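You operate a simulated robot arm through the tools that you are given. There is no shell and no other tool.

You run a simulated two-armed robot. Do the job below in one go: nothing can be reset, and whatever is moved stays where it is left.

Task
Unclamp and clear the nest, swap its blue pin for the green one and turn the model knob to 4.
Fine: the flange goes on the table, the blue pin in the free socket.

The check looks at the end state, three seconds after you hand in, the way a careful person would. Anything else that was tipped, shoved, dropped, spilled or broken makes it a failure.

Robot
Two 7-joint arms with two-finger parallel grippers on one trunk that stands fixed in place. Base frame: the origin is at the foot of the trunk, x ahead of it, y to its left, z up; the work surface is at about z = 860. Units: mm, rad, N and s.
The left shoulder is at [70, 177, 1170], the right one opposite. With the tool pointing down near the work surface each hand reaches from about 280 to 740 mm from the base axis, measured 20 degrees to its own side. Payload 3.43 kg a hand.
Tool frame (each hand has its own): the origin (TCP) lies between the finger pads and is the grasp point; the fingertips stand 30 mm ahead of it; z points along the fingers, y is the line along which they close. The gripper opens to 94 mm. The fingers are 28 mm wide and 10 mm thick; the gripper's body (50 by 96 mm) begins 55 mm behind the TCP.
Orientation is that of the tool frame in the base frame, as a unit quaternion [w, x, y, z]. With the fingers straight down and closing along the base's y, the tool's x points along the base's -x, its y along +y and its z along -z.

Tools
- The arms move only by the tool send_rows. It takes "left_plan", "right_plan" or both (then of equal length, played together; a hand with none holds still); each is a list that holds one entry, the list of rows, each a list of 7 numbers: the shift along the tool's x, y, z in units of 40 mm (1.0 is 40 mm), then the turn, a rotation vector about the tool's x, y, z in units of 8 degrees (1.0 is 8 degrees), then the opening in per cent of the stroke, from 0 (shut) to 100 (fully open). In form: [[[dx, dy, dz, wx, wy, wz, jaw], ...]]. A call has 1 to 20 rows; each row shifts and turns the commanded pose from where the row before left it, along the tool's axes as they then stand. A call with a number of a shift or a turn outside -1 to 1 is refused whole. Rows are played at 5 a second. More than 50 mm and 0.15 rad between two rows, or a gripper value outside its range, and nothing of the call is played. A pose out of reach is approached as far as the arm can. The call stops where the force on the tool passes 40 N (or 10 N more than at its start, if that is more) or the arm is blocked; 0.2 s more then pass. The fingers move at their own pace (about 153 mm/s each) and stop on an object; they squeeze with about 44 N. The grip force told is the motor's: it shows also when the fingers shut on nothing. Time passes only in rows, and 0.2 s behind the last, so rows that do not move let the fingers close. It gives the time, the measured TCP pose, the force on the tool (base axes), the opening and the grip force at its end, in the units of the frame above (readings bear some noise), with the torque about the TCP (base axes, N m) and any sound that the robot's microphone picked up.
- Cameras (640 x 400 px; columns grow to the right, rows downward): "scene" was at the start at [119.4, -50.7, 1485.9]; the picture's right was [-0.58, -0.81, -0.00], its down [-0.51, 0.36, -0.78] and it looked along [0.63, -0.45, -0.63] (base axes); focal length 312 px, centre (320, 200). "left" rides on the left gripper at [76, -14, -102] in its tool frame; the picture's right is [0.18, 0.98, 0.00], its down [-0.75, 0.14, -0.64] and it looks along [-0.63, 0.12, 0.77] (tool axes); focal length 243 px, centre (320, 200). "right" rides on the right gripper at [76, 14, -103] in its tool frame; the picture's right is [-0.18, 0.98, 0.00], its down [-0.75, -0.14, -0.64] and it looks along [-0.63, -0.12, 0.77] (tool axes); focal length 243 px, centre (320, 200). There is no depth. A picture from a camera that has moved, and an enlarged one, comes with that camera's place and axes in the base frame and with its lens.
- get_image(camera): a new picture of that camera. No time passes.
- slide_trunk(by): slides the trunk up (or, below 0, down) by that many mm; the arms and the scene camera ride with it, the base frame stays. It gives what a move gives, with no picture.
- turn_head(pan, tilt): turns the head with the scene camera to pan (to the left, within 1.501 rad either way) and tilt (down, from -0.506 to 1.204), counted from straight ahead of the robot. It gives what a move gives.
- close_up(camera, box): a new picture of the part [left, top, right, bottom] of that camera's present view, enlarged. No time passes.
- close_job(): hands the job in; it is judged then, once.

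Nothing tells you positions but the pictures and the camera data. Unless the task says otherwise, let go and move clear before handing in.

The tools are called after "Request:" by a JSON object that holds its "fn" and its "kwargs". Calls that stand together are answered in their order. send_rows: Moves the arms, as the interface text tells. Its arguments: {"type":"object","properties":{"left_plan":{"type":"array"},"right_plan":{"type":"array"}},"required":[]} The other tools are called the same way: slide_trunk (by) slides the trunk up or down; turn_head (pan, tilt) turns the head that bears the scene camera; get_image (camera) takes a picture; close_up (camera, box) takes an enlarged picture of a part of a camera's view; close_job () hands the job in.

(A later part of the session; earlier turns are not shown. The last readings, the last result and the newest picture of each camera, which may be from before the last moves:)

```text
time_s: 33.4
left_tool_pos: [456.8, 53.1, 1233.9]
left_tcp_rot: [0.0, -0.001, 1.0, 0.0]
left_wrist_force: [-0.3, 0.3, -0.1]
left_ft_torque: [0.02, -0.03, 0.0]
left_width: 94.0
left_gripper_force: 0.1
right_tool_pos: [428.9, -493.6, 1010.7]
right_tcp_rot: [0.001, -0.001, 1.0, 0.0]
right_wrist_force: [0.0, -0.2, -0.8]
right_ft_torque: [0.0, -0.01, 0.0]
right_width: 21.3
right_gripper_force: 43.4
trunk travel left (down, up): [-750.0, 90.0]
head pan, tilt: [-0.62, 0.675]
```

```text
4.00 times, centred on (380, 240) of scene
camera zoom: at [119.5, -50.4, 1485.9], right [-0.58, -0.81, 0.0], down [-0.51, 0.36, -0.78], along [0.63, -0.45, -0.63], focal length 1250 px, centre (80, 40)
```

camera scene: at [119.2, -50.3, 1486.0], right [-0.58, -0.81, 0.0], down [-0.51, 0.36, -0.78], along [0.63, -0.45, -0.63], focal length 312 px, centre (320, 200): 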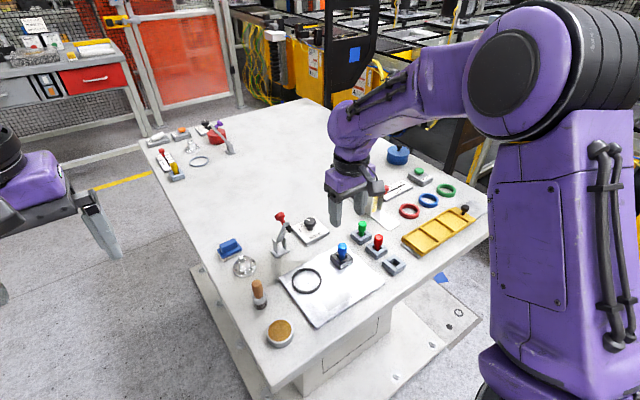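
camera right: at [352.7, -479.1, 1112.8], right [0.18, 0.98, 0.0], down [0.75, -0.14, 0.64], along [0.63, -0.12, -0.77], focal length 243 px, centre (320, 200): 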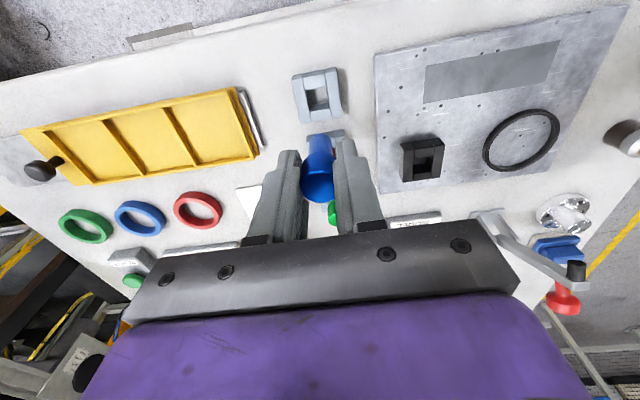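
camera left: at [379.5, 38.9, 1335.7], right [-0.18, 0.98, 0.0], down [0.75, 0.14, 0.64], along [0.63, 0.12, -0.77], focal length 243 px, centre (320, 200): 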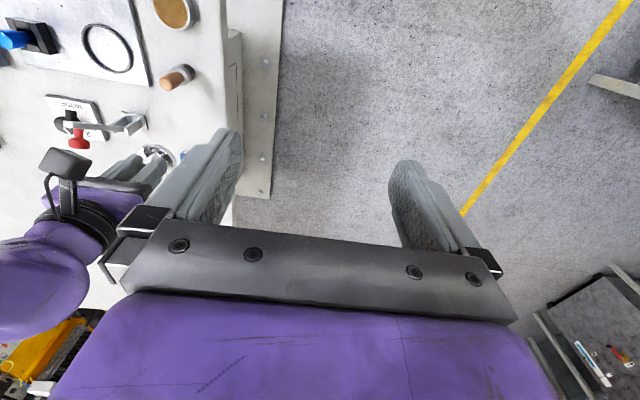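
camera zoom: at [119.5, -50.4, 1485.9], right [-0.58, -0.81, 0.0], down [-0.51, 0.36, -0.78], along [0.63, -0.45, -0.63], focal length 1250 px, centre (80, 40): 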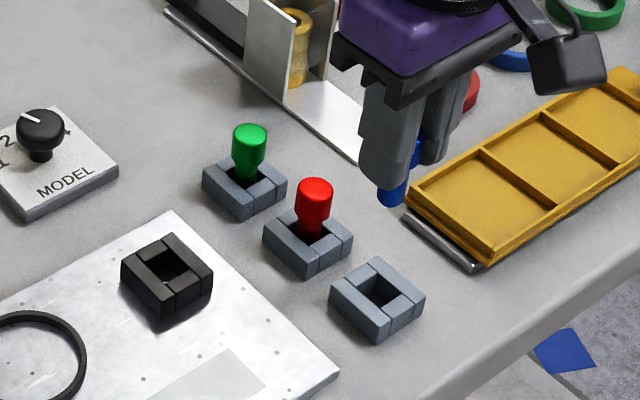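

The socket appears about 4 mm nearer than the pin's axis compared with the calibration view. Correcting that and lowering to about 14 mm above the socket for a check.

Request:
{"fn": "send_rows", "kwargs": {"right_plan": [[[0.09, 0.035, 0.4, 0, 0, 0, 10], [0, 0, 0.6, 0, 0, 0, 10], [0, 0, 0.45, 0, 0, 0, 10], [0, 0, 0, 0, 0, 0, 10]]]}}

Request:
{"fn": "close_up", "kwargs": {"camera": "right", "box": [260, 60, 380, 200]}}

Request:
{"fn": "close_up", "kwargs": {"camera": "scene", "box": [360, 230, 430, 290]}}

Request:
{"fn": "get_image", "kwargs": {"camera": "left"}}

```text
time_s: 34.4
left_tool_pos: [456.5, 53.0, 1232.0]
left_tcp_rot: [0.0, 0.0, 1.0, 0.001]
left_wrist_force: [0.7, -0.5, -1.3]
left_ft_torque: [0.0, 0.01, 0.04]
left_width: 93.9
left_gripper_force: 0.1
right_tool_pos: [422.7, -491.5, 953.4]
right_tcp_rot: [0.001, -0.001, 1.0, 0.0]
right_wrist_force: [0.2, 0.7, -0.5]
right_ft_torque: [0.03, 0.02, 0.04]
right_width: 21.2
right_gripper_force: 44.2
trunk travel left (down, up): [-750.0, 90.0]
head pan, tilt: [-0.62, 0.675]
```

```text
2.86 times, centred on (320, 130) of right
camera zoom: at [348.2, -476.8, 1055.6], right [0.18, 0.98, 0.0], down [0.75, -0.14, 0.64], along [0.63, -0.12, -0.77], focal length 693 px, centre (320, 400)
```

zoom: 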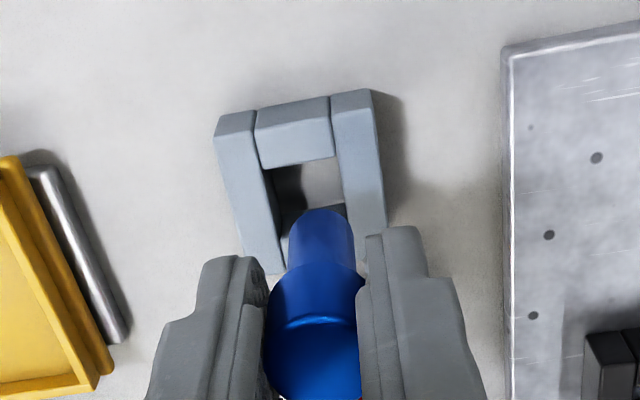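

```text
6.67 times, centred on (395, 260) of scene
camera zoom: at [119.3, -50.4, 1485.9], right [-0.58, -0.81, 0.0], down [-0.51, 0.36, -0.78], along [0.63, -0.45, -0.63], focal length 2084 px, centre (-180, -200)
```

zoom: 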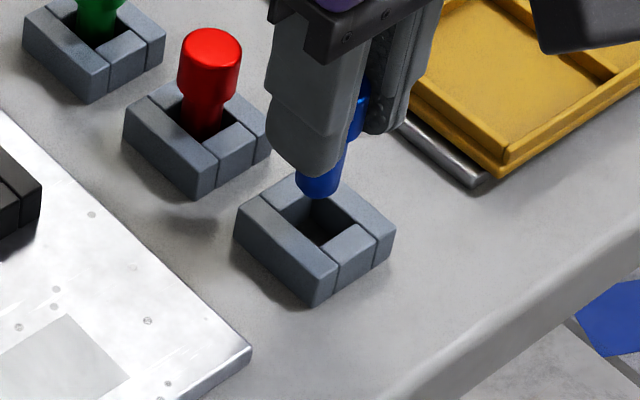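

```text
taken
camera left: at [379.8, 39.1, 1335.7], right [-0.18, 0.98, 0.0], down [0.75, 0.14, 0.64], along [0.63, 0.12, -0.77], focal length 243 px, centre (320, 200)
```

left: 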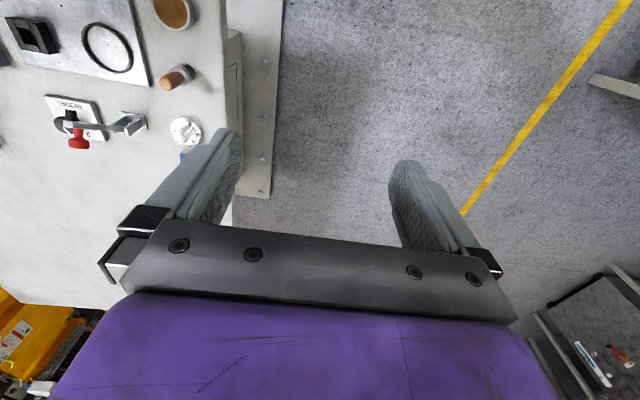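

I need a finer look at the hole edges against the stem before inserting.

Request:
{"fn": "close_up", "kwargs": {"camera": "right", "box": [280, 85, 350, 155]}}

Request:
{"fn": "close_up", "kwargs": {"camera": "scene", "box": [375, 245, 415, 285]}}

```text
5.71 times, centred on (315, 120) of right
camera zoom: at [348.2, -476.8, 1055.6], right [0.18, 0.98, 0.0], down [0.75, -0.14, 0.64], along [0.63, -0.12, -0.77], focal length 1386 px, centre (349, 657)
```

zoom: 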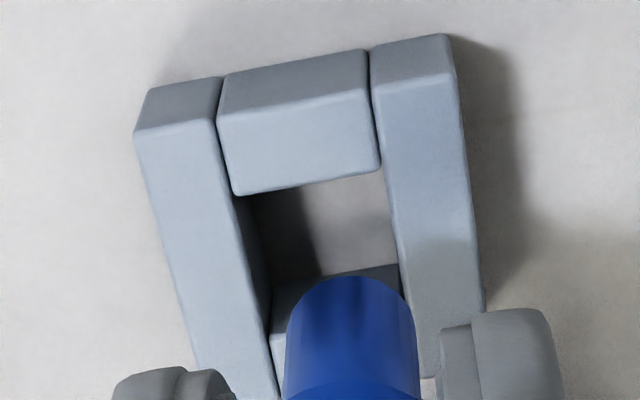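

```text
10.00 times, centred on (395, 265) of scene
camera zoom: at [119.3, -50.4, 1485.9], right [-0.58, -0.81, 0.0], down [-0.51, 0.36, -0.78], along [0.63, -0.45, -0.63], focal length 3125 px, centre (-430, -450)
```

zoom: 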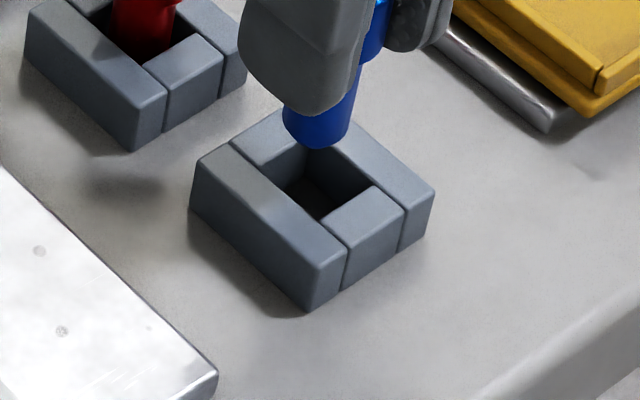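

Stem is 15 mm and the hole about 19 mm; the pin needs about 2.5 mm toward -y. Correcting, lowering a bit, and checking again.

Request:
{"fn": "send_rows", "kwargs": {"right_plan": [[[0.015, -0.0625, 0.1, 0, 0, 0, 10], [0, 0, 0.15, 0, 0, 0, 10], [0, 0, 0, 0, 0, 0, 10]]]}}

Request:
{"fn": "close_up", "kwargs": {"camera": "right", "box": [280, 85, 350, 155]}}

Request:
{"fn": "close_up", "kwargs": {"camera": "scene", "box": [375, 245, 415, 285]}}

```text
time_s: 35.2
left_tool_pos: [456.6, 53.4, 1233.5]
left_tcp_rot: [0.0, 0.0, 1.0, -0.001]
left_wrist_force: [-0.2, 0.4, -0.6]
left_ft_torque: [-0.01, 0.01, 0.0]
left_width: 94.0
left_gripper_force: 0.0
right_tool_pos: [423.3, -494.7, 944.1]
right_tcp_rot: [0.001, -0.002, 1.0, 0.0]
right_wrist_force: [-0.2, 0.4, -0.1]
right_ft_torque: [-0.01, 0.01, 0.01]
right_width: 21.2
right_gripper_force: 44.1
trunk travel left (down, up): [-750.0, 90.0]
head pan, tilt: [-0.62, 0.675]
```

```text
5.71 times, centred on (315, 120) of right
camera zoom: at [347.3, -479.3, 1045.2], right [0.18, 0.98, 0.0], down [0.75, -0.14, 0.64], along [0.63, -0.12, -0.77], focal length 1386 px, centre (349, 657)
```

zoom: 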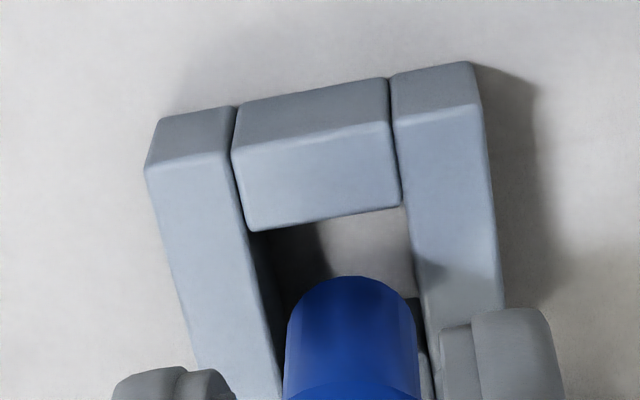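

```text
10.00 times, centred on (395, 265) of scene
camera zoom: at [119.4, -50.7, 1485.9], right [-0.58, -0.81, 0.0], down [-0.51, 0.36, -0.78], along [0.63, -0.45, -0.63], focal length 3125 px, centre (-430, -450)
```

zoom: 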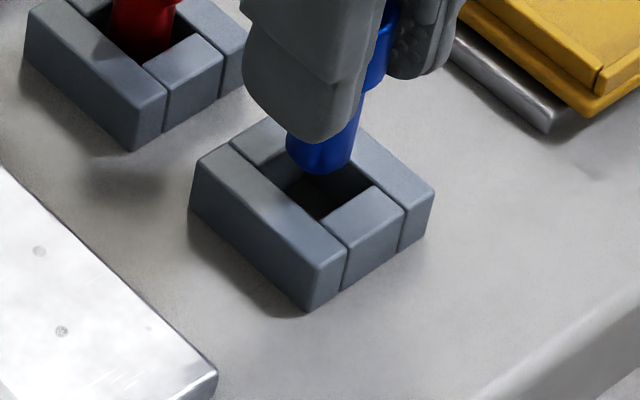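

Aligned within about 1 mm both ways. Inserting in small steps.

Request:
{"fn": "send_rows", "kwargs": {"right_plan": [[[0, 0, 0.1, 0, 0, 0, 10], [0, 0, 0.1, 0, 0, 0, 10], [0, 0, 0.1, 0, 0, 0, 10], [0, 0, 0.1, 0, 0, 0, 10], [0, 0, 0, 0, 0, 0, 10]]]}}

Request:
{"fn": "close_up", "kwargs": {"camera": "right", "box": [280, 85, 350, 155]}}

Request:
{"fn": "close_up", "kwargs": {"camera": "scene", "box": [375, 245, 415, 285]}}

```text
time_s: 36.4
left_tool_pos: [457.8, 52.5, 1233.5]
left_tcp_rot: [-0.001, -0.001, 1.0, 0.0]
left_wrist_force: [-0.3, -0.4, 0.2]
left_ft_torque: [0.0, 0.01, 0.0]
left_width: 94.0
left_gripper_force: 0.1
right_tool_pos: [423.6, -494.0, 928.7]
right_tcp_rot: [0.0, -0.003, 1.0, 0.0]
right_wrist_force: [0.0, 0.1, -0.8]
right_ft_torque: [0.01, 0.04, 0.03]
right_width: 21.1
right_gripper_force: 44.1
trunk travel left (down, up): [-750.0, 90.0]
head pan, tilt: [-0.62, 0.675]
```

```text
5.71 times, centred on (315, 120) of right
camera zoom: at [347.3, -479.8, 1029.7], right [0.18, 0.98, 0.0], down [0.75, -0.14, 0.64], along [0.63, -0.12, -0.77], focal length 1386 px, centre (349, 657)
```

zoom: 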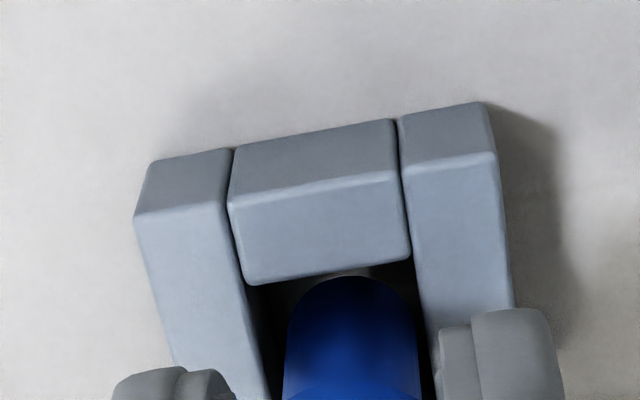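

```text
10.00 times, centred on (395, 265) of scene
camera zoom: at [119.4, -50.7, 1485.9], right [-0.58, -0.81, 0.0], down [-0.51, 0.36, -0.78], along [0.63, -0.45, -0.63], focal length 3125 px, centre (-430, -450)
```

zoom: 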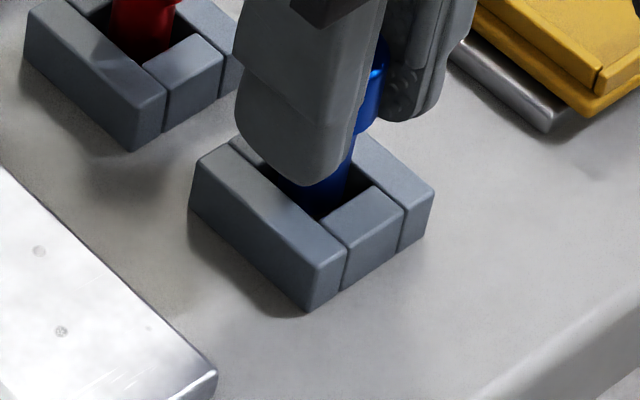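

The stem is inside the hole with no contact force. Continuing down to the seat.

Request:
{"fn": "send_rows", "kwargs": {"right_plan": [[[0, 0, 0.1, 0, 0, 0, 10], [0, 0, 0.1, 0, 0, 0, 10], [0, 0, 0.05, 0, 0, 0, 10], [0, 0, 0, 0, 0, 0, 10]]]}}

```text
time_s: 37.4
left_tool_pos: [457.1, 53.0, 1232.4]
left_tcp_rot: [0.0, 0.0, 1.0, 0.0]
left_wrist_force: [0.6, 0.3, -0.8]
left_ft_torque: [0.01, 0.0, 0.01]
left_width: 94.0
left_gripper_force: 0.2
right_tool_pos: [423.9, -493.5, 918.9]
right_tcp_rot: [0.0, -0.001, 1.0, 0.0]
right_wrist_force: [-0.6, 0.3, 0.6]
right_ft_torque: [0.0, -0.03, 0.01]
right_width: 21.3
right_gripper_force: 44.0
trunk travel left (down, up): [-750.0, 90.0]
head pan, tilt: [-0.62, 0.675]
```

Request:
{"fn": "send_rows", "kwargs": {"right_plan": [[[0, 0, 0.04, 0, 0, 0, 10], [0, 0, 0.04, 0, 0, 0, 10], [0, 0, 0, 0, 0, 0, 10]]]}}

Request:
{"fn": "close_up", "kwargs": {"camera": "scene", "box": [365, 230, 425, 290]}}

Request:
{"fn": "close_up", "kwargs": {"camera": "right", "box": [260, 85, 380, 205]}}

```text
time_s: 38.2
left_tool_pos: [453.6, 56.1, 1234.4]
left_tcp_rot: [0.0, -0.001, 1.0, -0.001]
left_wrist_force: [-0.2, 0.0, 0.2]
left_ft_torque: [0.02, 0.0, -0.01]
left_width: 94.0
left_gripper_force: 0.0
right_tool_pos: [421.7, -493.8, 917.9]
right_tcp_rot: [0.004, -0.002, 1.0, -0.003]
right_wrist_force: [3.1, -5.2, 27.1]
right_ft_torque: [-0.32, -0.25, 0.01]
right_width: 21.2
right_gripper_force: 43.9
trunk travel left (down, up): [-750.0, 90.0]
head pan, tilt: [-0.62, 0.675]
```

```text
6.67 times, centred on (395, 260) of scene
camera zoom: at [116.9, -47.8, 1486.6], right [-0.58, -0.81, 0.0], down [-0.51, 0.36, -0.78], along [0.64, -0.45, -0.62], focal length 2084 px, centre (-180, -200)
```

zoom: 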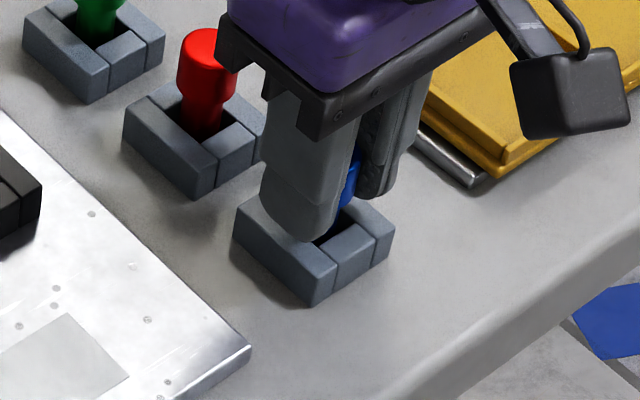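

```text
3.33 times, centred on (320, 145) of right
camera zoom: at [346.1, -479.1, 1019.3], right [0.18, 0.98, 0.0], down [0.75, -0.13, 0.65], along [0.64, -0.12, -0.76], focal length 809 px, centre (320, 383)
```

zoom: 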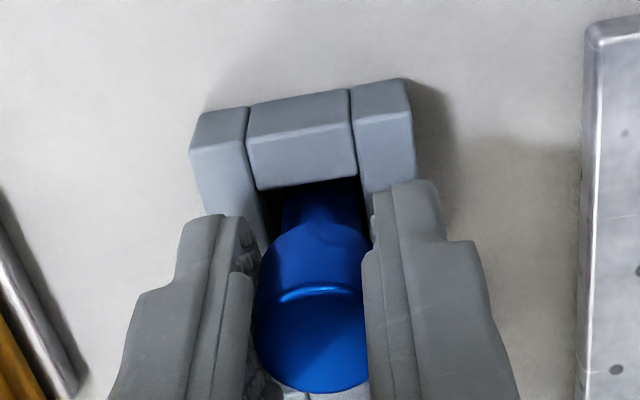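

The pin has bottomed out (27 N upward). I ease up slightly, release, and rise.

Request:
{"fn": "send_rows", "kwargs": {"right_plan": [[[0, 0, -0.03, 0, 0, 0, 10], [0, 0, 0, 0, 0, 0, 30], [0, 0, 0, 0, 0, 0, 45], [0, 0, 0, 0, 0, 0, 45], [0, 0, -0.3, 0, 0, 0, 45], [0, 0, -0.7, 0, 0, 0, 45], [0, 0, -0.9, 0, 0, 0, 45], [0, 0, -0.5, 0, 0, 0, 45], [0, 0, 0, 0, 0, 0, 45]]]}}

Request:
{"fn": "get_image", "kwargs": {"camera": "right"}}

Request:
{"fn": "close_up", "kwargs": {"camera": "scene", "box": [320, 210, 420, 280]}}

```text
time_s: 40.2
left_tool_pos: [455.3, 53.7, 1233.0]
left_tcp_rot: [-0.001, 0.0, 1.0, 0.0]
left_wrist_force: [0.0, 0.0, -0.3]
left_ft_torque: [0.01, -0.01, 0.01]
left_width: 93.9
left_gripper_force: 0.1
right_tool_pos: [422.3, -493.5, 1012.3]
right_tcp_rot: [0.001, -0.002, 1.0, 0.0]
right_wrist_force: [-0.3, 0.6, 0.1]
right_ft_torque: [-0.02, -0.01, -0.02]
right_width: 42.3
right_gripper_force: 0.2
trunk travel left (down, up): [-750.0, 90.0]
head pan, tilt: [-0.62, 0.675]
```

```text
taken
camera right: at [346.6, -480.0, 1114.2], right [0.18, 0.98, 0.0], down [0.75, -0.14, 0.64], along [0.63, -0.12, -0.77], focal length 243 px, centre (320, 200)
```

right: 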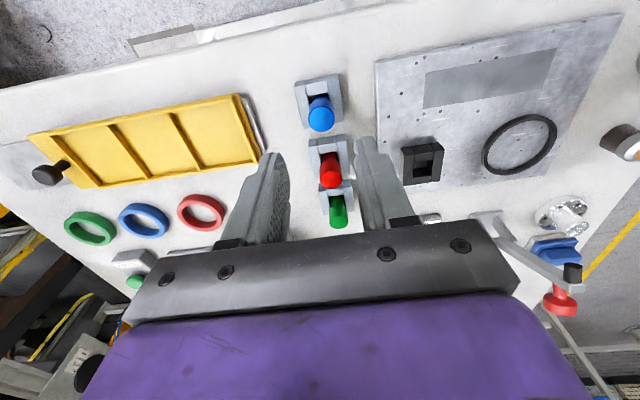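

```text
5.71 times, centred on (370, 245) of scene
camera zoom: at [119.8, -51.0, 1485.9], right [-0.58, -0.81, 0.0], down [-0.51, 0.36, -0.78], along [0.63, -0.45, -0.63], focal length 1786 px, centre (34, -57)
```

zoom: 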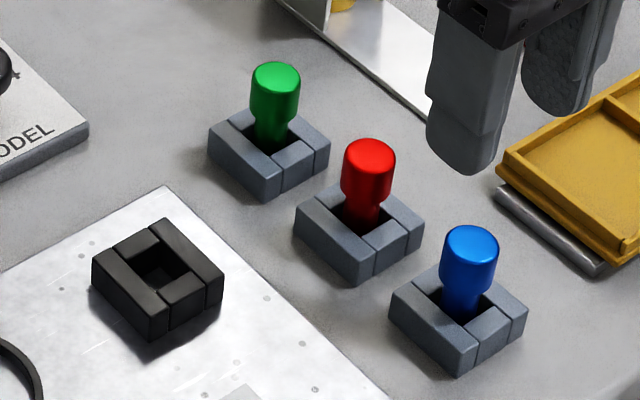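

Blue is seated like the red one. Now going to the green pin about 124 mm further in x.

Request:
{"fn": "send_rows", "kwargs": {"right_plan": [[[-0.775, 0, 0, 0, 0, 0, 55], [-0.775, 0, 0, 0, 0, 0, 55], [-0.775, 0, 0, 0, 0, 0, 55], [-0.775, 0, 0, 0, 0, 0, 55], [0, 0, 0, 0, 0, 0, 55]]]}}

Request:
{"fn": "get_image", "kwargs": {"camera": "right"}}

Request:
{"fn": "close_up", "kwargs": {"camera": "right", "box": [270, 70, 370, 170]}}

Request:
{"fn": "close_up", "kwargs": {"camera": "scene", "box": [300, 180, 420, 280]}}

```text
time_s: 41.4
left_tool_pos: [456.2, 53.4, 1232.9]
left_tcp_rot: [0.0, 0.0, 1.0, 0.001]
left_wrist_force: [0.1, -0.8, -0.2]
left_ft_torque: [-0.03, -0.01, 0.04]
left_width: 94.1
left_gripper_force: 0.1
right_tool_pos: [547.1, -493.0, 1011.5]
right_tcp_rot: [0.001, -0.002, 1.0, 0.0]
right_wrist_force: [0.0, 0.6, 0.9]
right_ft_torque: [0.01, -0.02, -0.01]
right_width: 51.6
right_gripper_force: 0.1
trunk travel left (down, up): [-750.0, 90.0]
head pan, tilt: [-0.62, 0.675]
```

```text
taken
camera right: at [470.6, -479.4, 1113.7], right [0.18, 0.98, 0.0], down [0.75, -0.14, 0.64], along [0.63, -0.12, -0.77], focal length 243 px, centre (320, 200)
```

right: 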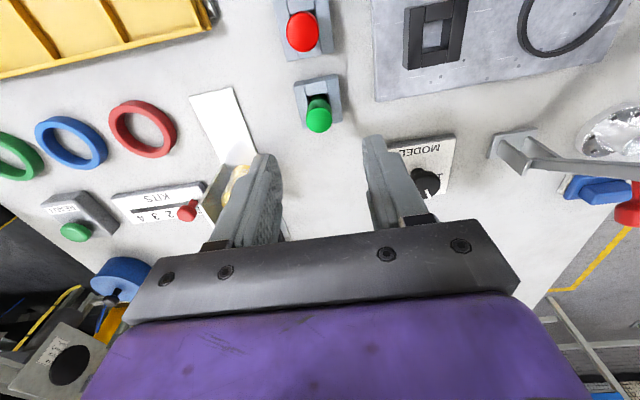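

```text
4.00 times, centred on (320, 120) of right
camera zoom: at [470.6, -479.4, 1113.7], right [0.18, 0.98, 0.0], down [0.75, -0.14, 0.64], along [0.63, -0.12, -0.77], focal length 970 px, centre (320, 520)
```

zoom: 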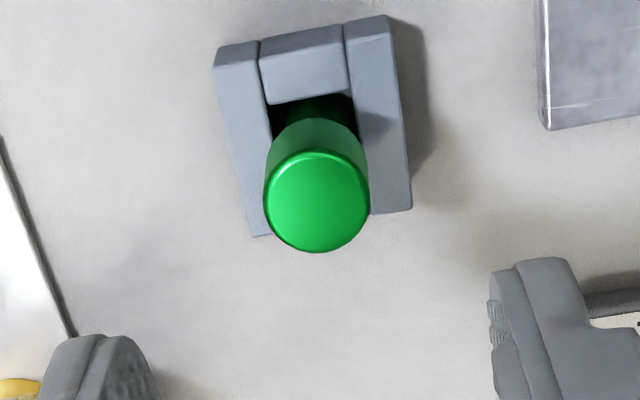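

```text
4.00 times, centred on (360, 230) of scene
camera zoom: at [118.6, -50.8, 1486.0], right [-0.58, -0.81, 0.0], down [-0.51, 0.36, -0.78], along [0.64, -0.45, -0.63], focal length 1250 px, centre (160, 80)
```

zoom: 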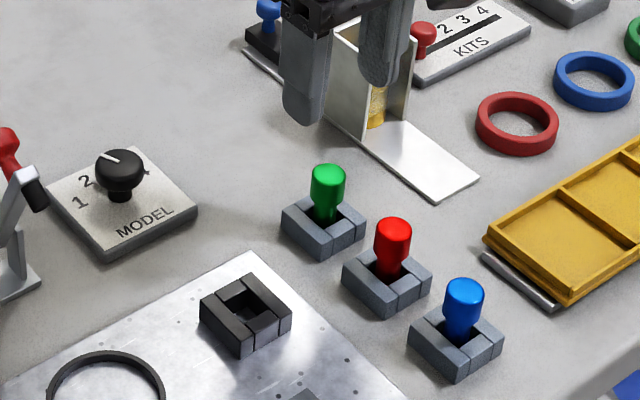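

Green pin is centred under the gripper, with its socket aligned within 1 mm. Descending and gripping.

Request:
{"fn": "send_rows", "kwargs": {"right_plan": [[[0.018, -0.01, 0.7, 0, 0, 0, 55], [0, 0, 0.7, 0, 0, 0, 55], [0, 0, 0.6, 0, 0, 0, 55], [0, 0, 0.35, 0, 0, 0, 55], [0, 0, 0, 0, 0, 0, 55]]]}}

Request:
{"fn": "close_up", "kwargs": {"camera": "right", "box": [260, 90, 380, 210]}}

Request:
{"fn": "close_up", "kwargs": {"camera": "scene", "box": [320, 190, 420, 270]}}

```text
time_s: 42.6
left_tool_pos: [456.1, 52.6, 1233.2]
left_tcp_rot: [-0.001, 0.0, 1.0, -0.001]
left_wrist_force: [0.5, 0.6, 0.2]
left_ft_torque: [0.01, 0.0, 0.0]
left_width: 94.0
left_gripper_force: 0.1
right_tool_pos: [546.1, -493.9, 917.1]
right_tcp_rot: [0.001, -0.001, 1.0, 0.0]
right_wrist_force: [1.1, -0.4, -0.1]
right_ft_torque: [0.01, -0.01, 0.01]
right_width: 51.6
right_gripper_force: 0.0
trunk travel left (down, up): [-750.0, 90.0]
head pan, tilt: [-0.62, 0.675]
```

```text
3.33 times, centred on (320, 150) of right
camera zoom: at [470.4, -479.4, 1018.8], right [0.18, 0.98, 0.0], down [0.75, -0.14, 0.64], along [0.63, -0.12, -0.77], focal length 809 px, centre (320, 367)
```

zoom: 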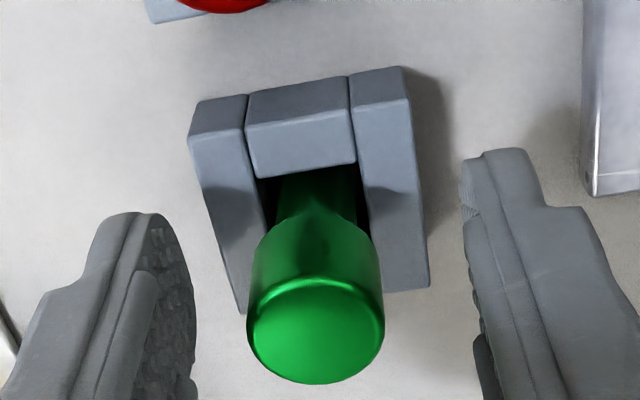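

```text
5.00 times, centred on (370, 230) of scene
camera zoom: at [119.1, -50.4, 1486.0], right [-0.58, -0.81, 0.0], down [-0.51, 0.36, -0.78], along [0.63, -0.45, -0.63], focal length 1563 px, centre (70, 50)
```

zoom: 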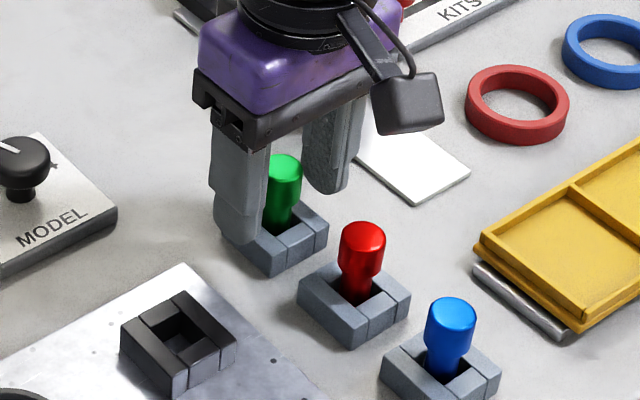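

Pads straddle the green head. Closing, then lifting straight up.

Request:
{"fn": "send_rows", "kwargs": {"right_plan": [[[0, 0, 0, 0, 0, 0, 30], [0, 0, 0, 0, 0, 0, 10], [0, 0, 0, 0, 0, 0, 10], [0, 0, 0, 0, 0, 0, 10], [0, 0, -0.2, 0, 0, 0, 10], [0, 0, -0.3, 0, 0, 0, 10], [0, 0, -0.6, 0, 0, 0, 10], [0, 0, -0.8, 0, 0, 0, 10], [0, 0, -0.8, 0, 0, 0, 10], [0, 0, 0, 0, 0, 0, 10]]]}}

Request:
{"fn": "get_image", "kwargs": {"camera": "right"}}

Request:
{"fn": "close_up", "kwargs": {"camera": "scene", "box": [300, 170, 420, 280]}}

```text
time_s: 44.8
left_tool_pos: [458.1, 52.4, 1232.1]
left_tcp_rot: [0.0, -0.001, 1.0, 0.0]
left_wrist_force: [-0.2, -0.3, -0.4]
left_ft_torque: [-0.01, -0.03, 0.0]
left_width: 93.7
left_gripper_force: 0.1
right_tool_pos: [546.4, -495.1, 1025.4]
right_tcp_rot: [0.0, -0.002, 1.0, 0.001]
right_wrist_force: [-0.4, -0.1, -0.9]
right_ft_torque: [-0.01, 0.05, 0.0]
right_width: 21.2
right_gripper_force: 43.5
trunk travel left (down, up): [-750.0, 90.0]
head pan, tilt: [-0.62, 0.675]
```

```text
taken
camera right: at [469.6, -481.0, 1126.7], right [0.18, 0.98, 0.0], down [0.75, -0.14, 0.64], along [0.63, -0.12, -0.77], focal length 243 px, centre (320, 200)
```

right: 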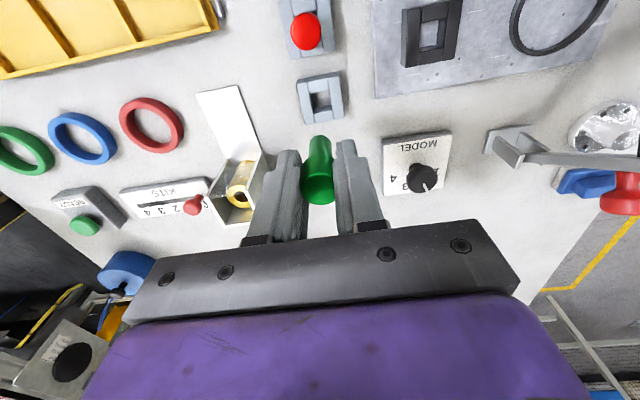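

```text
3.64 times, centred on (360, 225) of scene
camera zoom: at [120.0, -51.1, 1485.8], right [-0.58, -0.81, 0.0], down [-0.51, 0.36, -0.78], along [0.63, -0.45, -0.63], focal length 1136 px, centre (174, 109)
```

zoom: 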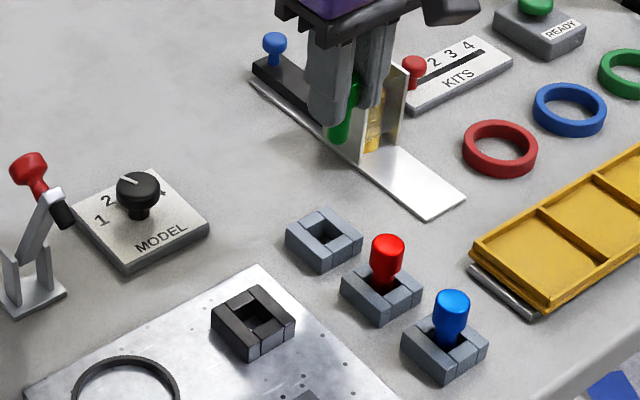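

Green pin is in hand. Carrying it back over the fixture socket and hovering just above for an alignment check.

Request:
{"fn": "send_rows", "kwargs": {"right_plan": [[[0.3125, 0.839, 0, 0, 0, 0, 10], [0.3125, 0.839, 0, 0, 0, 0, 10], [0.3125, 0.839, 0, 0, 0, 0, 10], [0, 0, 0.7, 0, 0, 0, 10], [0, 0, 0.7, 0, 0, 0, 10], [0, 0, 0, 0, 0, 0, 10]]]}}

Request:
{"fn": "get_image", "kwargs": {"camera": "right"}}

Request:
{"fn": "close_up", "kwargs": {"camera": "right", "box": [280, 85, 350, 155]}}

Request:
{"fn": "close_up", "kwargs": {"camera": "scene", "box": [320, 230, 370, 280]}}

```text
time_s: 46.2
left_tool_pos: [456.9, 53.4, 1233.2]
left_tcp_rot: [0.0, 0.0, 1.0, -0.001]
left_wrist_force: [-0.3, -0.1, -0.2]
left_ft_torque: [0.0, -0.01, -0.03]
left_width: 94.2
left_gripper_force: 0.0
right_tool_pos: [507.1, -393.0, 971.2]
right_tcp_rot: [0.002, -0.002, 1.0, 0.001]
right_wrist_force: [0.3, 0.0, 0.0]
right_ft_torque: [-0.02, 0.0, 0.0]
right_width: 20.9
right_gripper_force: 44.1
trunk travel left (down, up): [-750.0, 90.0]
head pan, tilt: [-0.62, 0.675]
```

```text
taken
camera right: at [432.8, -378.7, 1072.7], right [0.18, 0.98, 0.0], down [0.75, -0.14, 0.64], along [0.63, -0.12, -0.77], focal length 243 px, centre (320, 200)
```

right: 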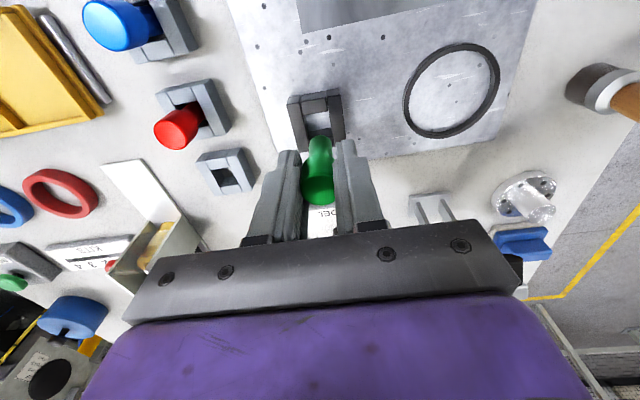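

```text
5.71 times, centred on (315, 120) of right
camera zoom: at [432.8, -378.7, 1072.7], right [0.18, 0.98, 0.0], down [0.75, -0.14, 0.64], along [0.63, -0.12, -0.77], focal length 1386 px, centre (349, 657)
```

zoom: 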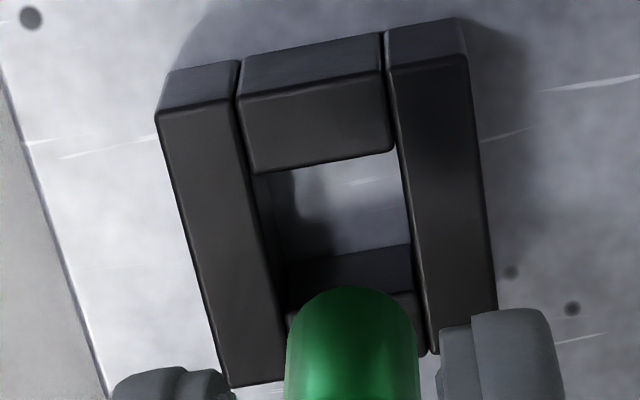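

```text
8.00 times, centred on (345, 255) of scene
camera zoom: at [118.6, -49.9, 1486.0], right [-0.58, -0.81, 0.0], down [-0.51, 0.36, -0.78], along [0.64, -0.45, -0.63], focal length 2500 px, centre (120, -240)
```

zoom: 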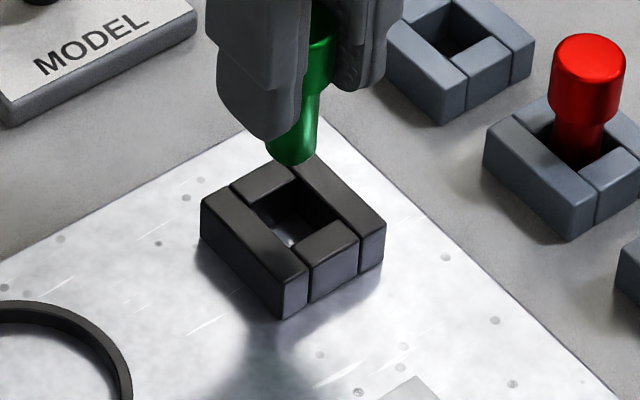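

Nearly aligned: about 1 mm to correct. Adjusting, lowering and checking again.

Request:
{"fn": "send_rows", "kwargs": {"right_plan": [[[0.03, -0.02, 0.15, 0, 0, 0, 10], [0, 0, 0.2, 0, 0, 0, 10], [0, 0, 0, 0, 0, 0, 10]]]}}

Request:
{"fn": "close_up", "kwargs": {"camera": "right", "box": [280, 85, 350, 155]}}

Request:
{"fn": "close_up", "kwargs": {"camera": "scene", "box": [320, 230, 370, 280]}}

```text
time_s: 47.0
left_tool_pos: [456.7, 51.9, 1233.2]
left_tcp_rot: [0.0, 0.0, 1.0, 0.0]
left_wrist_force: [-0.6, 0.3, 0.7]
left_ft_torque: [0.03, 0.01, -0.01]
left_width: 93.9
left_gripper_force: 0.1
right_tool_pos: [507.5, -396.1, 957.1]
right_tcp_rot: [0.002, -0.002, 1.0, 0.0]
right_wrist_force: [0.2, 0.0, -0.9]
right_ft_torque: [0.0, 0.02, 0.03]
right_width: 21.2
right_gripper_force: 44.0
trunk travel left (down, up): [-750.0, 90.0]
head pan, tilt: [-0.62, 0.675]
```

```text
5.71 times, centred on (315, 120) of right
camera zoom: at [432.2, -380.8, 1058.1], right [0.18, 0.98, 0.0], down [0.75, -0.14, 0.64], along [0.63, -0.12, -0.77], focal length 1386 px, centre (349, 657)
```

zoom: 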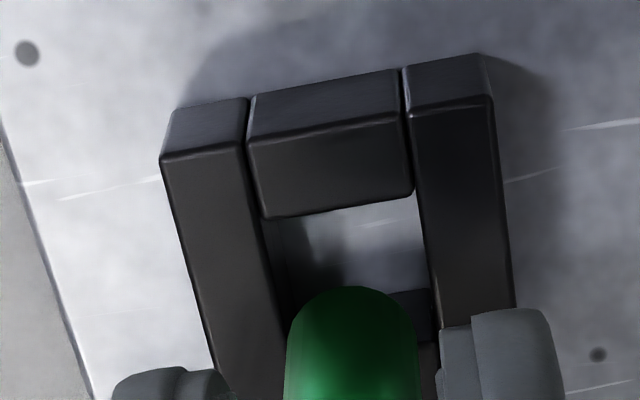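

```text
8.00 times, centred on (345, 255) of scene
camera zoom: at [119.5, -50.7, 1485.9], right [-0.58, -0.81, 0.0], down [-0.51, 0.36, -0.78], along [0.63, -0.45, -0.63], focal length 2500 px, centre (120, -240)
```

zoom: 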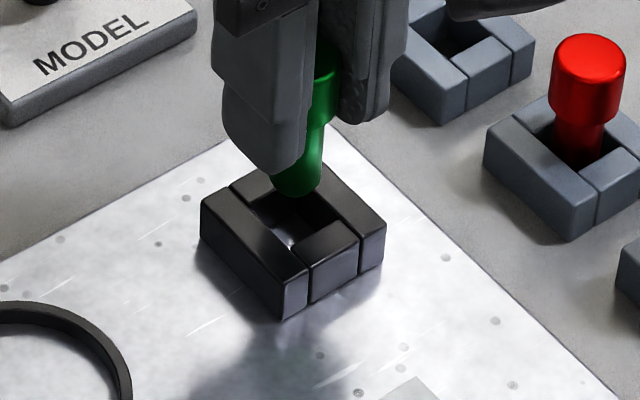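

Aligned within 1 mm. Inserting the green pin in small steps.

Request:
{"fn": "send_rows", "kwargs": {"right_plan": [[[0, 0.01, 0.1, 0, 0, 0, 10], [0, 0, 0.1, 0, 0, 0, 10], [0, 0, 0.1, 0, 0, 0, 10], [0, 0, 0.1, 0, 0, 0, 10], [0, 0, 0, 0, 0, 0, 10]]]}}

Request:
{"fn": "close_up", "kwargs": {"camera": "right", "box": [280, 85, 350, 155]}}

Request:
{"fn": "close_up", "kwargs": {"camera": "scene", "box": [320, 230, 370, 280]}}

```text
time_s: 48.2
left_tool_pos: [456.4, 53.2, 1232.6]
left_tcp_rot: [-0.001, 0.0, 1.0, 0.0]
left_wrist_force: [0.6, -0.6, 0.0]
left_ft_torque: [0.0, -0.01, 0.0]
left_width: 94.0
left_gripper_force: 0.1
right_tool_pos: [506.5, -394.4, 940.0]
right_tcp_rot: [0.001, -0.002, 1.0, 0.0]
right_wrist_force: [0.3, 0.2, -0.8]
right_ft_torque: [0.04, -0.01, 0.0]
right_width: 20.9
right_gripper_force: 44.0
trunk travel left (down, up): [-750.0, 90.0]
head pan, tilt: [-0.62, 0.675]
```

```text
5.71 times, centred on (315, 120) of right
camera zoom: at [430.9, -379.9, 1042.0], right [0.18, 0.98, 0.0], down [0.75, -0.14, 0.64], along [0.63, -0.12, -0.77], focal length 1386 px, centre (349, 657)
```

zoom: 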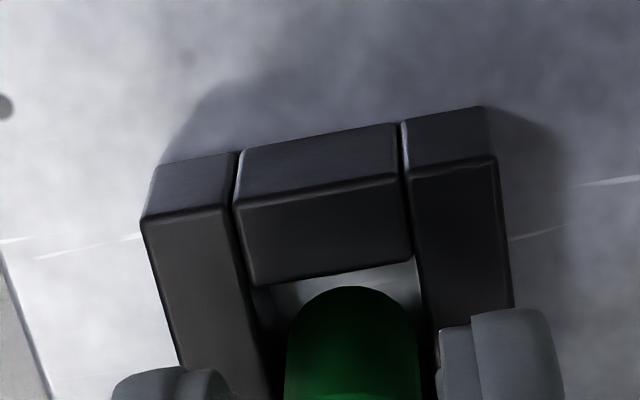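

```text
8.00 times, centred on (345, 255) of scene
camera zoom: at [119.5, -50.7, 1485.9], right [-0.58, -0.81, 0.0], down [-0.51, 0.36, -0.78], along [0.63, -0.45, -0.63], focal length 2500 px, centre (120, -240)
```

zoom: 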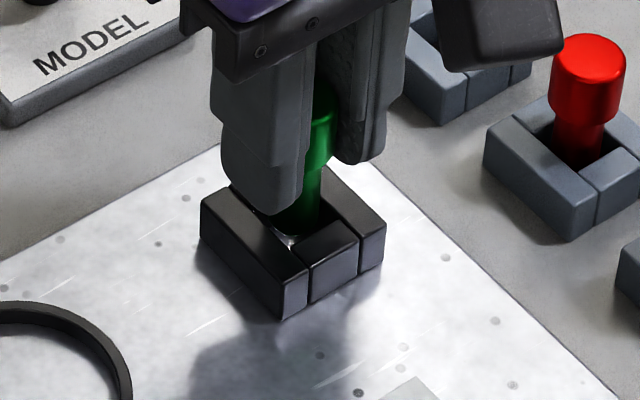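

Stem is in with no contact. Going down to the seat.

Request:
{"fn": "send_rows", "kwargs": {"right_plan": [[[0, 0, 0.1, 0, 0, 0, 10], [0, 0, 0.1, 0, 0, 0, 10], [0, 0, 0.06, 0, 0, 0, 10], [0, 0, 0, 0, 0, 0, 10]]]}}

```text
time_s: 49.2
left_tool_pos: [455.8, 53.4, 1233.1]
left_tcp_rot: [0.001, 0.0, 1.0, 0.0]
left_wrist_force: [0.4, 0.2, 0.0]
left_ft_torque: [-0.02, -0.02, 0.03]
left_width: 94.1
left_gripper_force: 0.1
right_tool_pos: [507.6, -394.5, 929.7]
right_tcp_rot: [0.0, -0.002, 1.0, -0.001]
right_wrist_force: [-0.2, 0.7, -1.0]
right_ft_torque: [0.0, 0.02, -0.01]
right_width: 21.2
right_gripper_force: 43.9
trunk travel left (down, up): [-750.0, 90.0]
head pan, tilt: [-0.62, 0.675]
```

Request:
{"fn": "send_rows", "kwargs": {"right_plan": [[[0, 0, 0.04, 0, 0, 0, 10], [0, 0, 0.04, 0, 0, 0, 10], [0, 0, 0, 0, 0, 0, 10]]]}}

```text
time_s: 50.0
left_tool_pos: [455.0, 54.1, 1233.5]
left_tcp_rot: [0.001, 0.0, 1.0, 0.0]
left_wrist_force: [1.2, -0.1, 0.0]
left_ft_torque: [0.0, 0.0, -0.02]
left_width: 94.0
left_gripper_force: 0.0
right_tool_pos: [506.5, -394.3, 927.3]
right_tcp_rot: [0.002, -0.001, 1.0, -0.001]
right_wrist_force: [0.5, -1.2, 4.4]
right_ft_torque: [-0.07, -0.04, 0.01]
right_width: 21.4
right_gripper_force: 44.3
trunk travel left (down, up): [-750.0, 90.0]
head pan, tilt: [-0.62, 0.675]
```

Seated (light upward contact). Releasing and rising.

Request:
{"fn": "send_rows", "kwargs": {"right_plan": [[[0, 0, 0, 0, 0, 0, 30], [0, 0, 0, 0, 0, 0, 45], [0, 0, 0, 0, 0, 0, 45], [0, 0, -0.3, 0, 0, 0, 45], [0, 0, -0.7, 0, 0, 0, 45], [0, 0, -0.9, 0, 0, 0, 45], [0, 0, -0.9, 0, 0, 0, 45], [0, 0, 0, 0, 0, 0, 45]]]}}

Request:
{"fn": "get_image", "kwargs": {"camera": "right"}}

Request:
{"fn": "close_up", "kwargs": {"camera": "scene", "box": [280, 190, 430, 300]}}

```text
time_s: 51.8
left_tool_pos: [457.5, 53.2, 1232.7]
left_tcp_rot: [0.0, 0.0, 1.0, 0.001]
left_wrist_force: [-0.3, -0.1, -0.3]
left_ft_torque: [-0.01, 0.01, -0.02]
left_width: 94.0
left_gripper_force: 0.1
right_tool_pos: [506.4, -393.4, 1037.9]
right_tcp_rot: [0.001, -0.002, 1.0, 0.0]
right_wrist_force: [0.1, -0.5, -0.3]
right_ft_torque: [-0.01, 0.05, 0.04]
right_width: 42.2
right_gripper_force: 0.0
trunk travel left (down, up): [-750.0, 90.0]
head pan, tilt: [-0.62, 0.675]
```

```text
taken
camera right: at [429.4, -379.0, 1140.4], right [0.18, 0.98, 0.0], down [0.75, -0.14, 0.64], along [0.63, -0.12, -0.77], focal length 243 px, centre (320, 200)
```

right: 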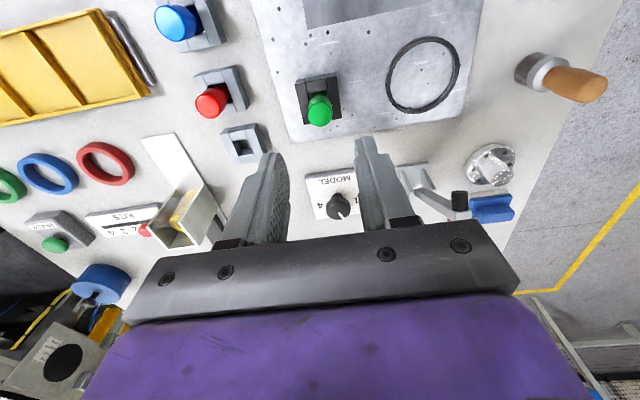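

```text
3.64 times, centred on (355, 245) of scene
camera zoom: at [120.0, -51.0, 1485.8], right [-0.58, -0.81, 0.0], down [-0.51, 0.36, -0.78], along [0.63, -0.45, -0.63], focal length 1136 px, centre (193, 36)
```

zoom: 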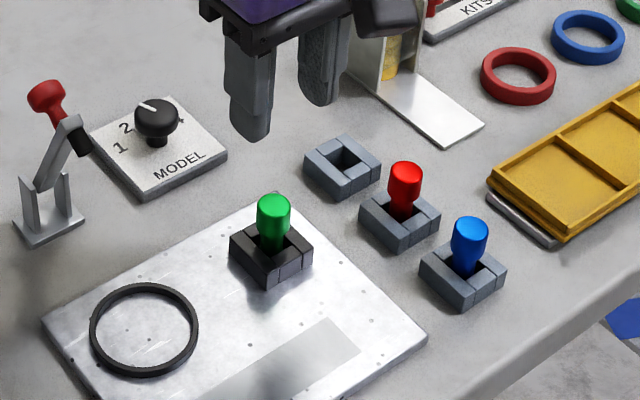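

Green is seated in the fixture, blue in the formerly free socket. Now the knob: moving over it at about (646,-394).

Request:
{"fn": "send_rows", "kwargs": {"right_plan": [[[-0.85, 0, 0, 0, 0, 0, 60], [-0.85, 0, 0, 0, 0, 0, 60], [-0.85, 0, 0.2, 0, 0, 0, 60], [-0.85, 0, 0.3, 0, 0, 0, 60], [0, 0, 0, 0, 0, 0, 60]]]}}

Request:
{"fn": "get_image", "kwargs": {"camera": "right"}}

Request:
{"fn": "close_up", "kwargs": {"camera": "right", "box": [260, 60, 380, 180]}}

Request:
{"fn": "close_up", "kwargs": {"camera": "scene", "box": [260, 180, 370, 260]}}

```text
time_s: 53.0
left_tool_pos: [455.6, 53.0, 1233.9]
left_tcp_rot: [0.001, 0.001, 1.0, 0.001]
left_wrist_force: [-0.3, 0.1, -0.6]
left_ft_torque: [-0.02, 0.0, 0.02]
left_width: 94.2
left_gripper_force: 0.1
right_tool_pos: [642.7, -394.6, 1018.7]
right_tcp_rot: [0.001, -0.002, 1.0, 0.0]
right_wrist_force: [0.9, -0.4, -0.1]
right_ft_torque: [0.0, 0.03, -0.01]
right_width: 56.3
right_gripper_force: 0.1
trunk travel left (down, up): [-750.0, 90.0]
head pan, tilt: [-0.62, 0.675]
```

```text
taken
camera right: at [566.2, -380.1, 1121.2], right [0.18, 0.98, 0.0], down [0.75, -0.14, 0.64], along [0.63, -0.12, -0.77], focal length 243 px, centre (320, 200)
```

right: 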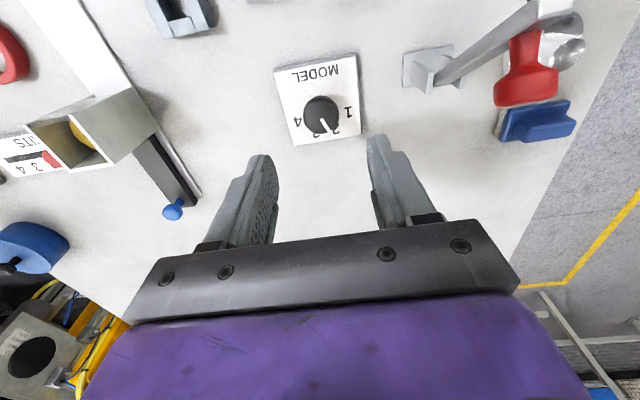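

```text
3.33 times, centred on (320, 120) of right
camera zoom: at [566.2, -380.1, 1121.2], right [0.18, 0.98, 0.0], down [0.75, -0.14, 0.64], along [0.63, -0.12, -0.77], focal length 809 px, centre (320, 467)
```

zoom: 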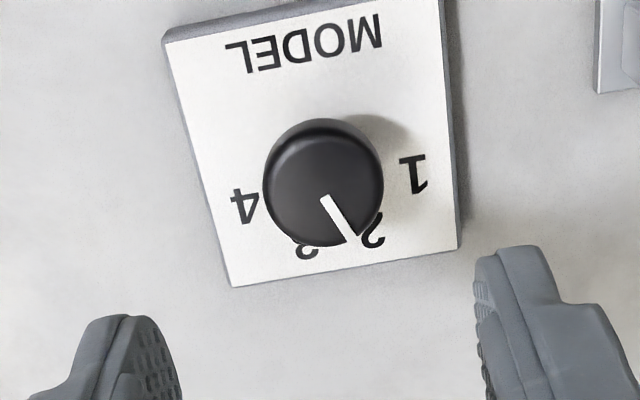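

```text
5.00 times, centred on (315, 220) of scene
camera zoom: at [118.3, -50.6, 1486.0], right [-0.58, -0.81, 0.0], down [-0.51, 0.36, -0.78], along [0.64, -0.45, -0.63], focal length 1563 px, centre (345, 100)
```

zoom: 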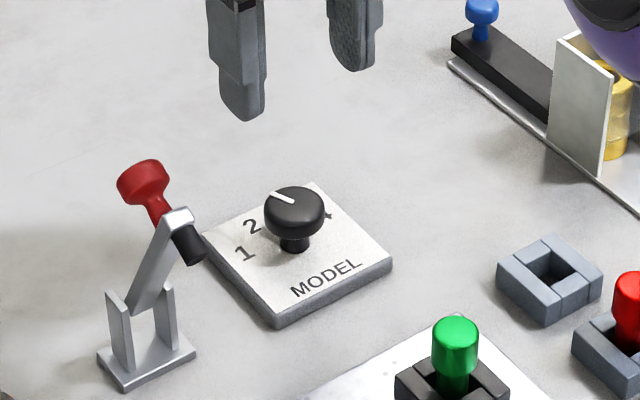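

Labels 1–4 are readable: 2 at about +20°, 4 at about -61°, and the pointer is at 2 (about 21°). I'll pre-rotate the wrist about 60° counter-clockwise, so I can turn the knob clockwise in one grip.

Request:
{"fn": "send_rows", "kwargs": {"right_plan": [[[-0.075, 0, 0, 0, 0, 0, 60], [0, 0, 0, 0, 0, -0.9375, 60], [0, 0, 0, 0, 0, -0.9375, 60], [0, 0, 0, 0, 0, -0.9375, 60], [0, 0, 0, 0, 0, -0.9375, 60], [0, 0, 0, 0, 0, -0.9375, 60], [0, 0, 0, 0, 0, -0.9375, 60], [0, 0, 0, 0, 0, -0.9375, 60], [0, 0, 0, 0, 0, -0.9375, 60], [0, 0, 0, 0, 0, 0, 60], [0, 0, 0, 0, 0, 0, 60]]]}}

Request:
{"fn": "get_image", "kwargs": {"camera": "right"}}

Request:
{"fn": "close_up", "kwargs": {"camera": "scene", "box": [260, 140, 400, 260]}}

```text
time_s: 55.4
left_tool_pos: [456.5, 53.6, 1234.1]
left_tcp_rot: [0.001, 0.0, 1.0, 0.0]
left_wrist_force: [0.4, 0.9, 0.0]
left_ft_torque: [-0.01, 0.02, -0.01]
left_width: 93.7
left_gripper_force: 0.1
right_tool_pos: [644.4, -393.9, 1018.5]
right_tcp_rot: [-0.001, -0.502, 0.865, -0.001]
right_wrist_force: [0.2, 0.1, 0.6]
right_ft_torque: [0.02, 0.01, -0.01]
right_width: 56.6
right_gripper_force: 0.1
trunk travel left (down, up): [-750.0, 90.0]
head pan, tilt: [-0.62, 0.675]
```

```text
taken
camera right: at [595.9, -452.2, 1120.3], right [-0.76, 0.65, 0.0], down [0.5, 0.58, 0.64], along [0.42, 0.49, -0.77], focal length 243 px, centre (320, 200)
```

right: 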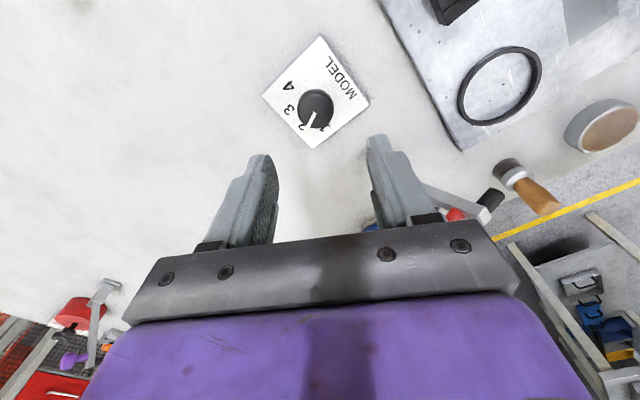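

```text
3.33 times, centred on (330, 200) of scene
camera zoom: at [119.5, -50.7, 1485.9], right [-0.58, -0.81, 0.0], down [-0.51, 0.36, -0.78], along [0.63, -0.45, -0.63], focal length 1042 px, centre (287, 200)
```

zoom: 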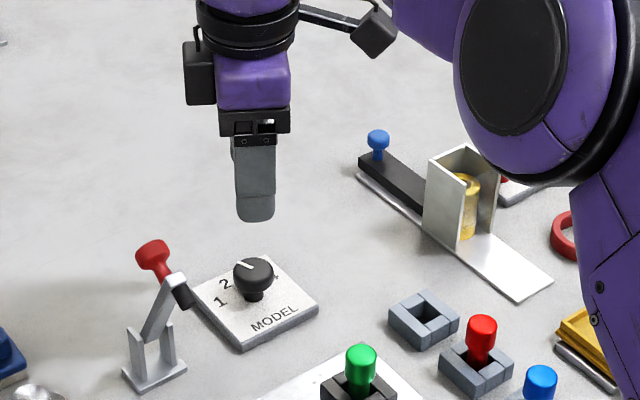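

Wrist yawed 60° as planned. Closer look at the knob from this new angle.

Request:
{"fn": "close_up", "kwargs": {"camera": "right", "box": [255, 30, 375, 150]}}

```text
3.33 times, centred on (315, 90) of right
camera zoom: at [595.9, -452.2, 1120.3], right [-0.76, 0.65, 0.0], down [0.5, 0.58, 0.64], along [0.42, 0.49, -0.77], focal length 809 px, centre (337, 567)
```

zoom: 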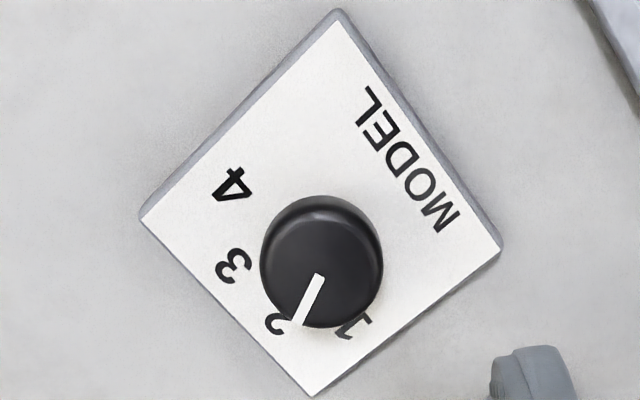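

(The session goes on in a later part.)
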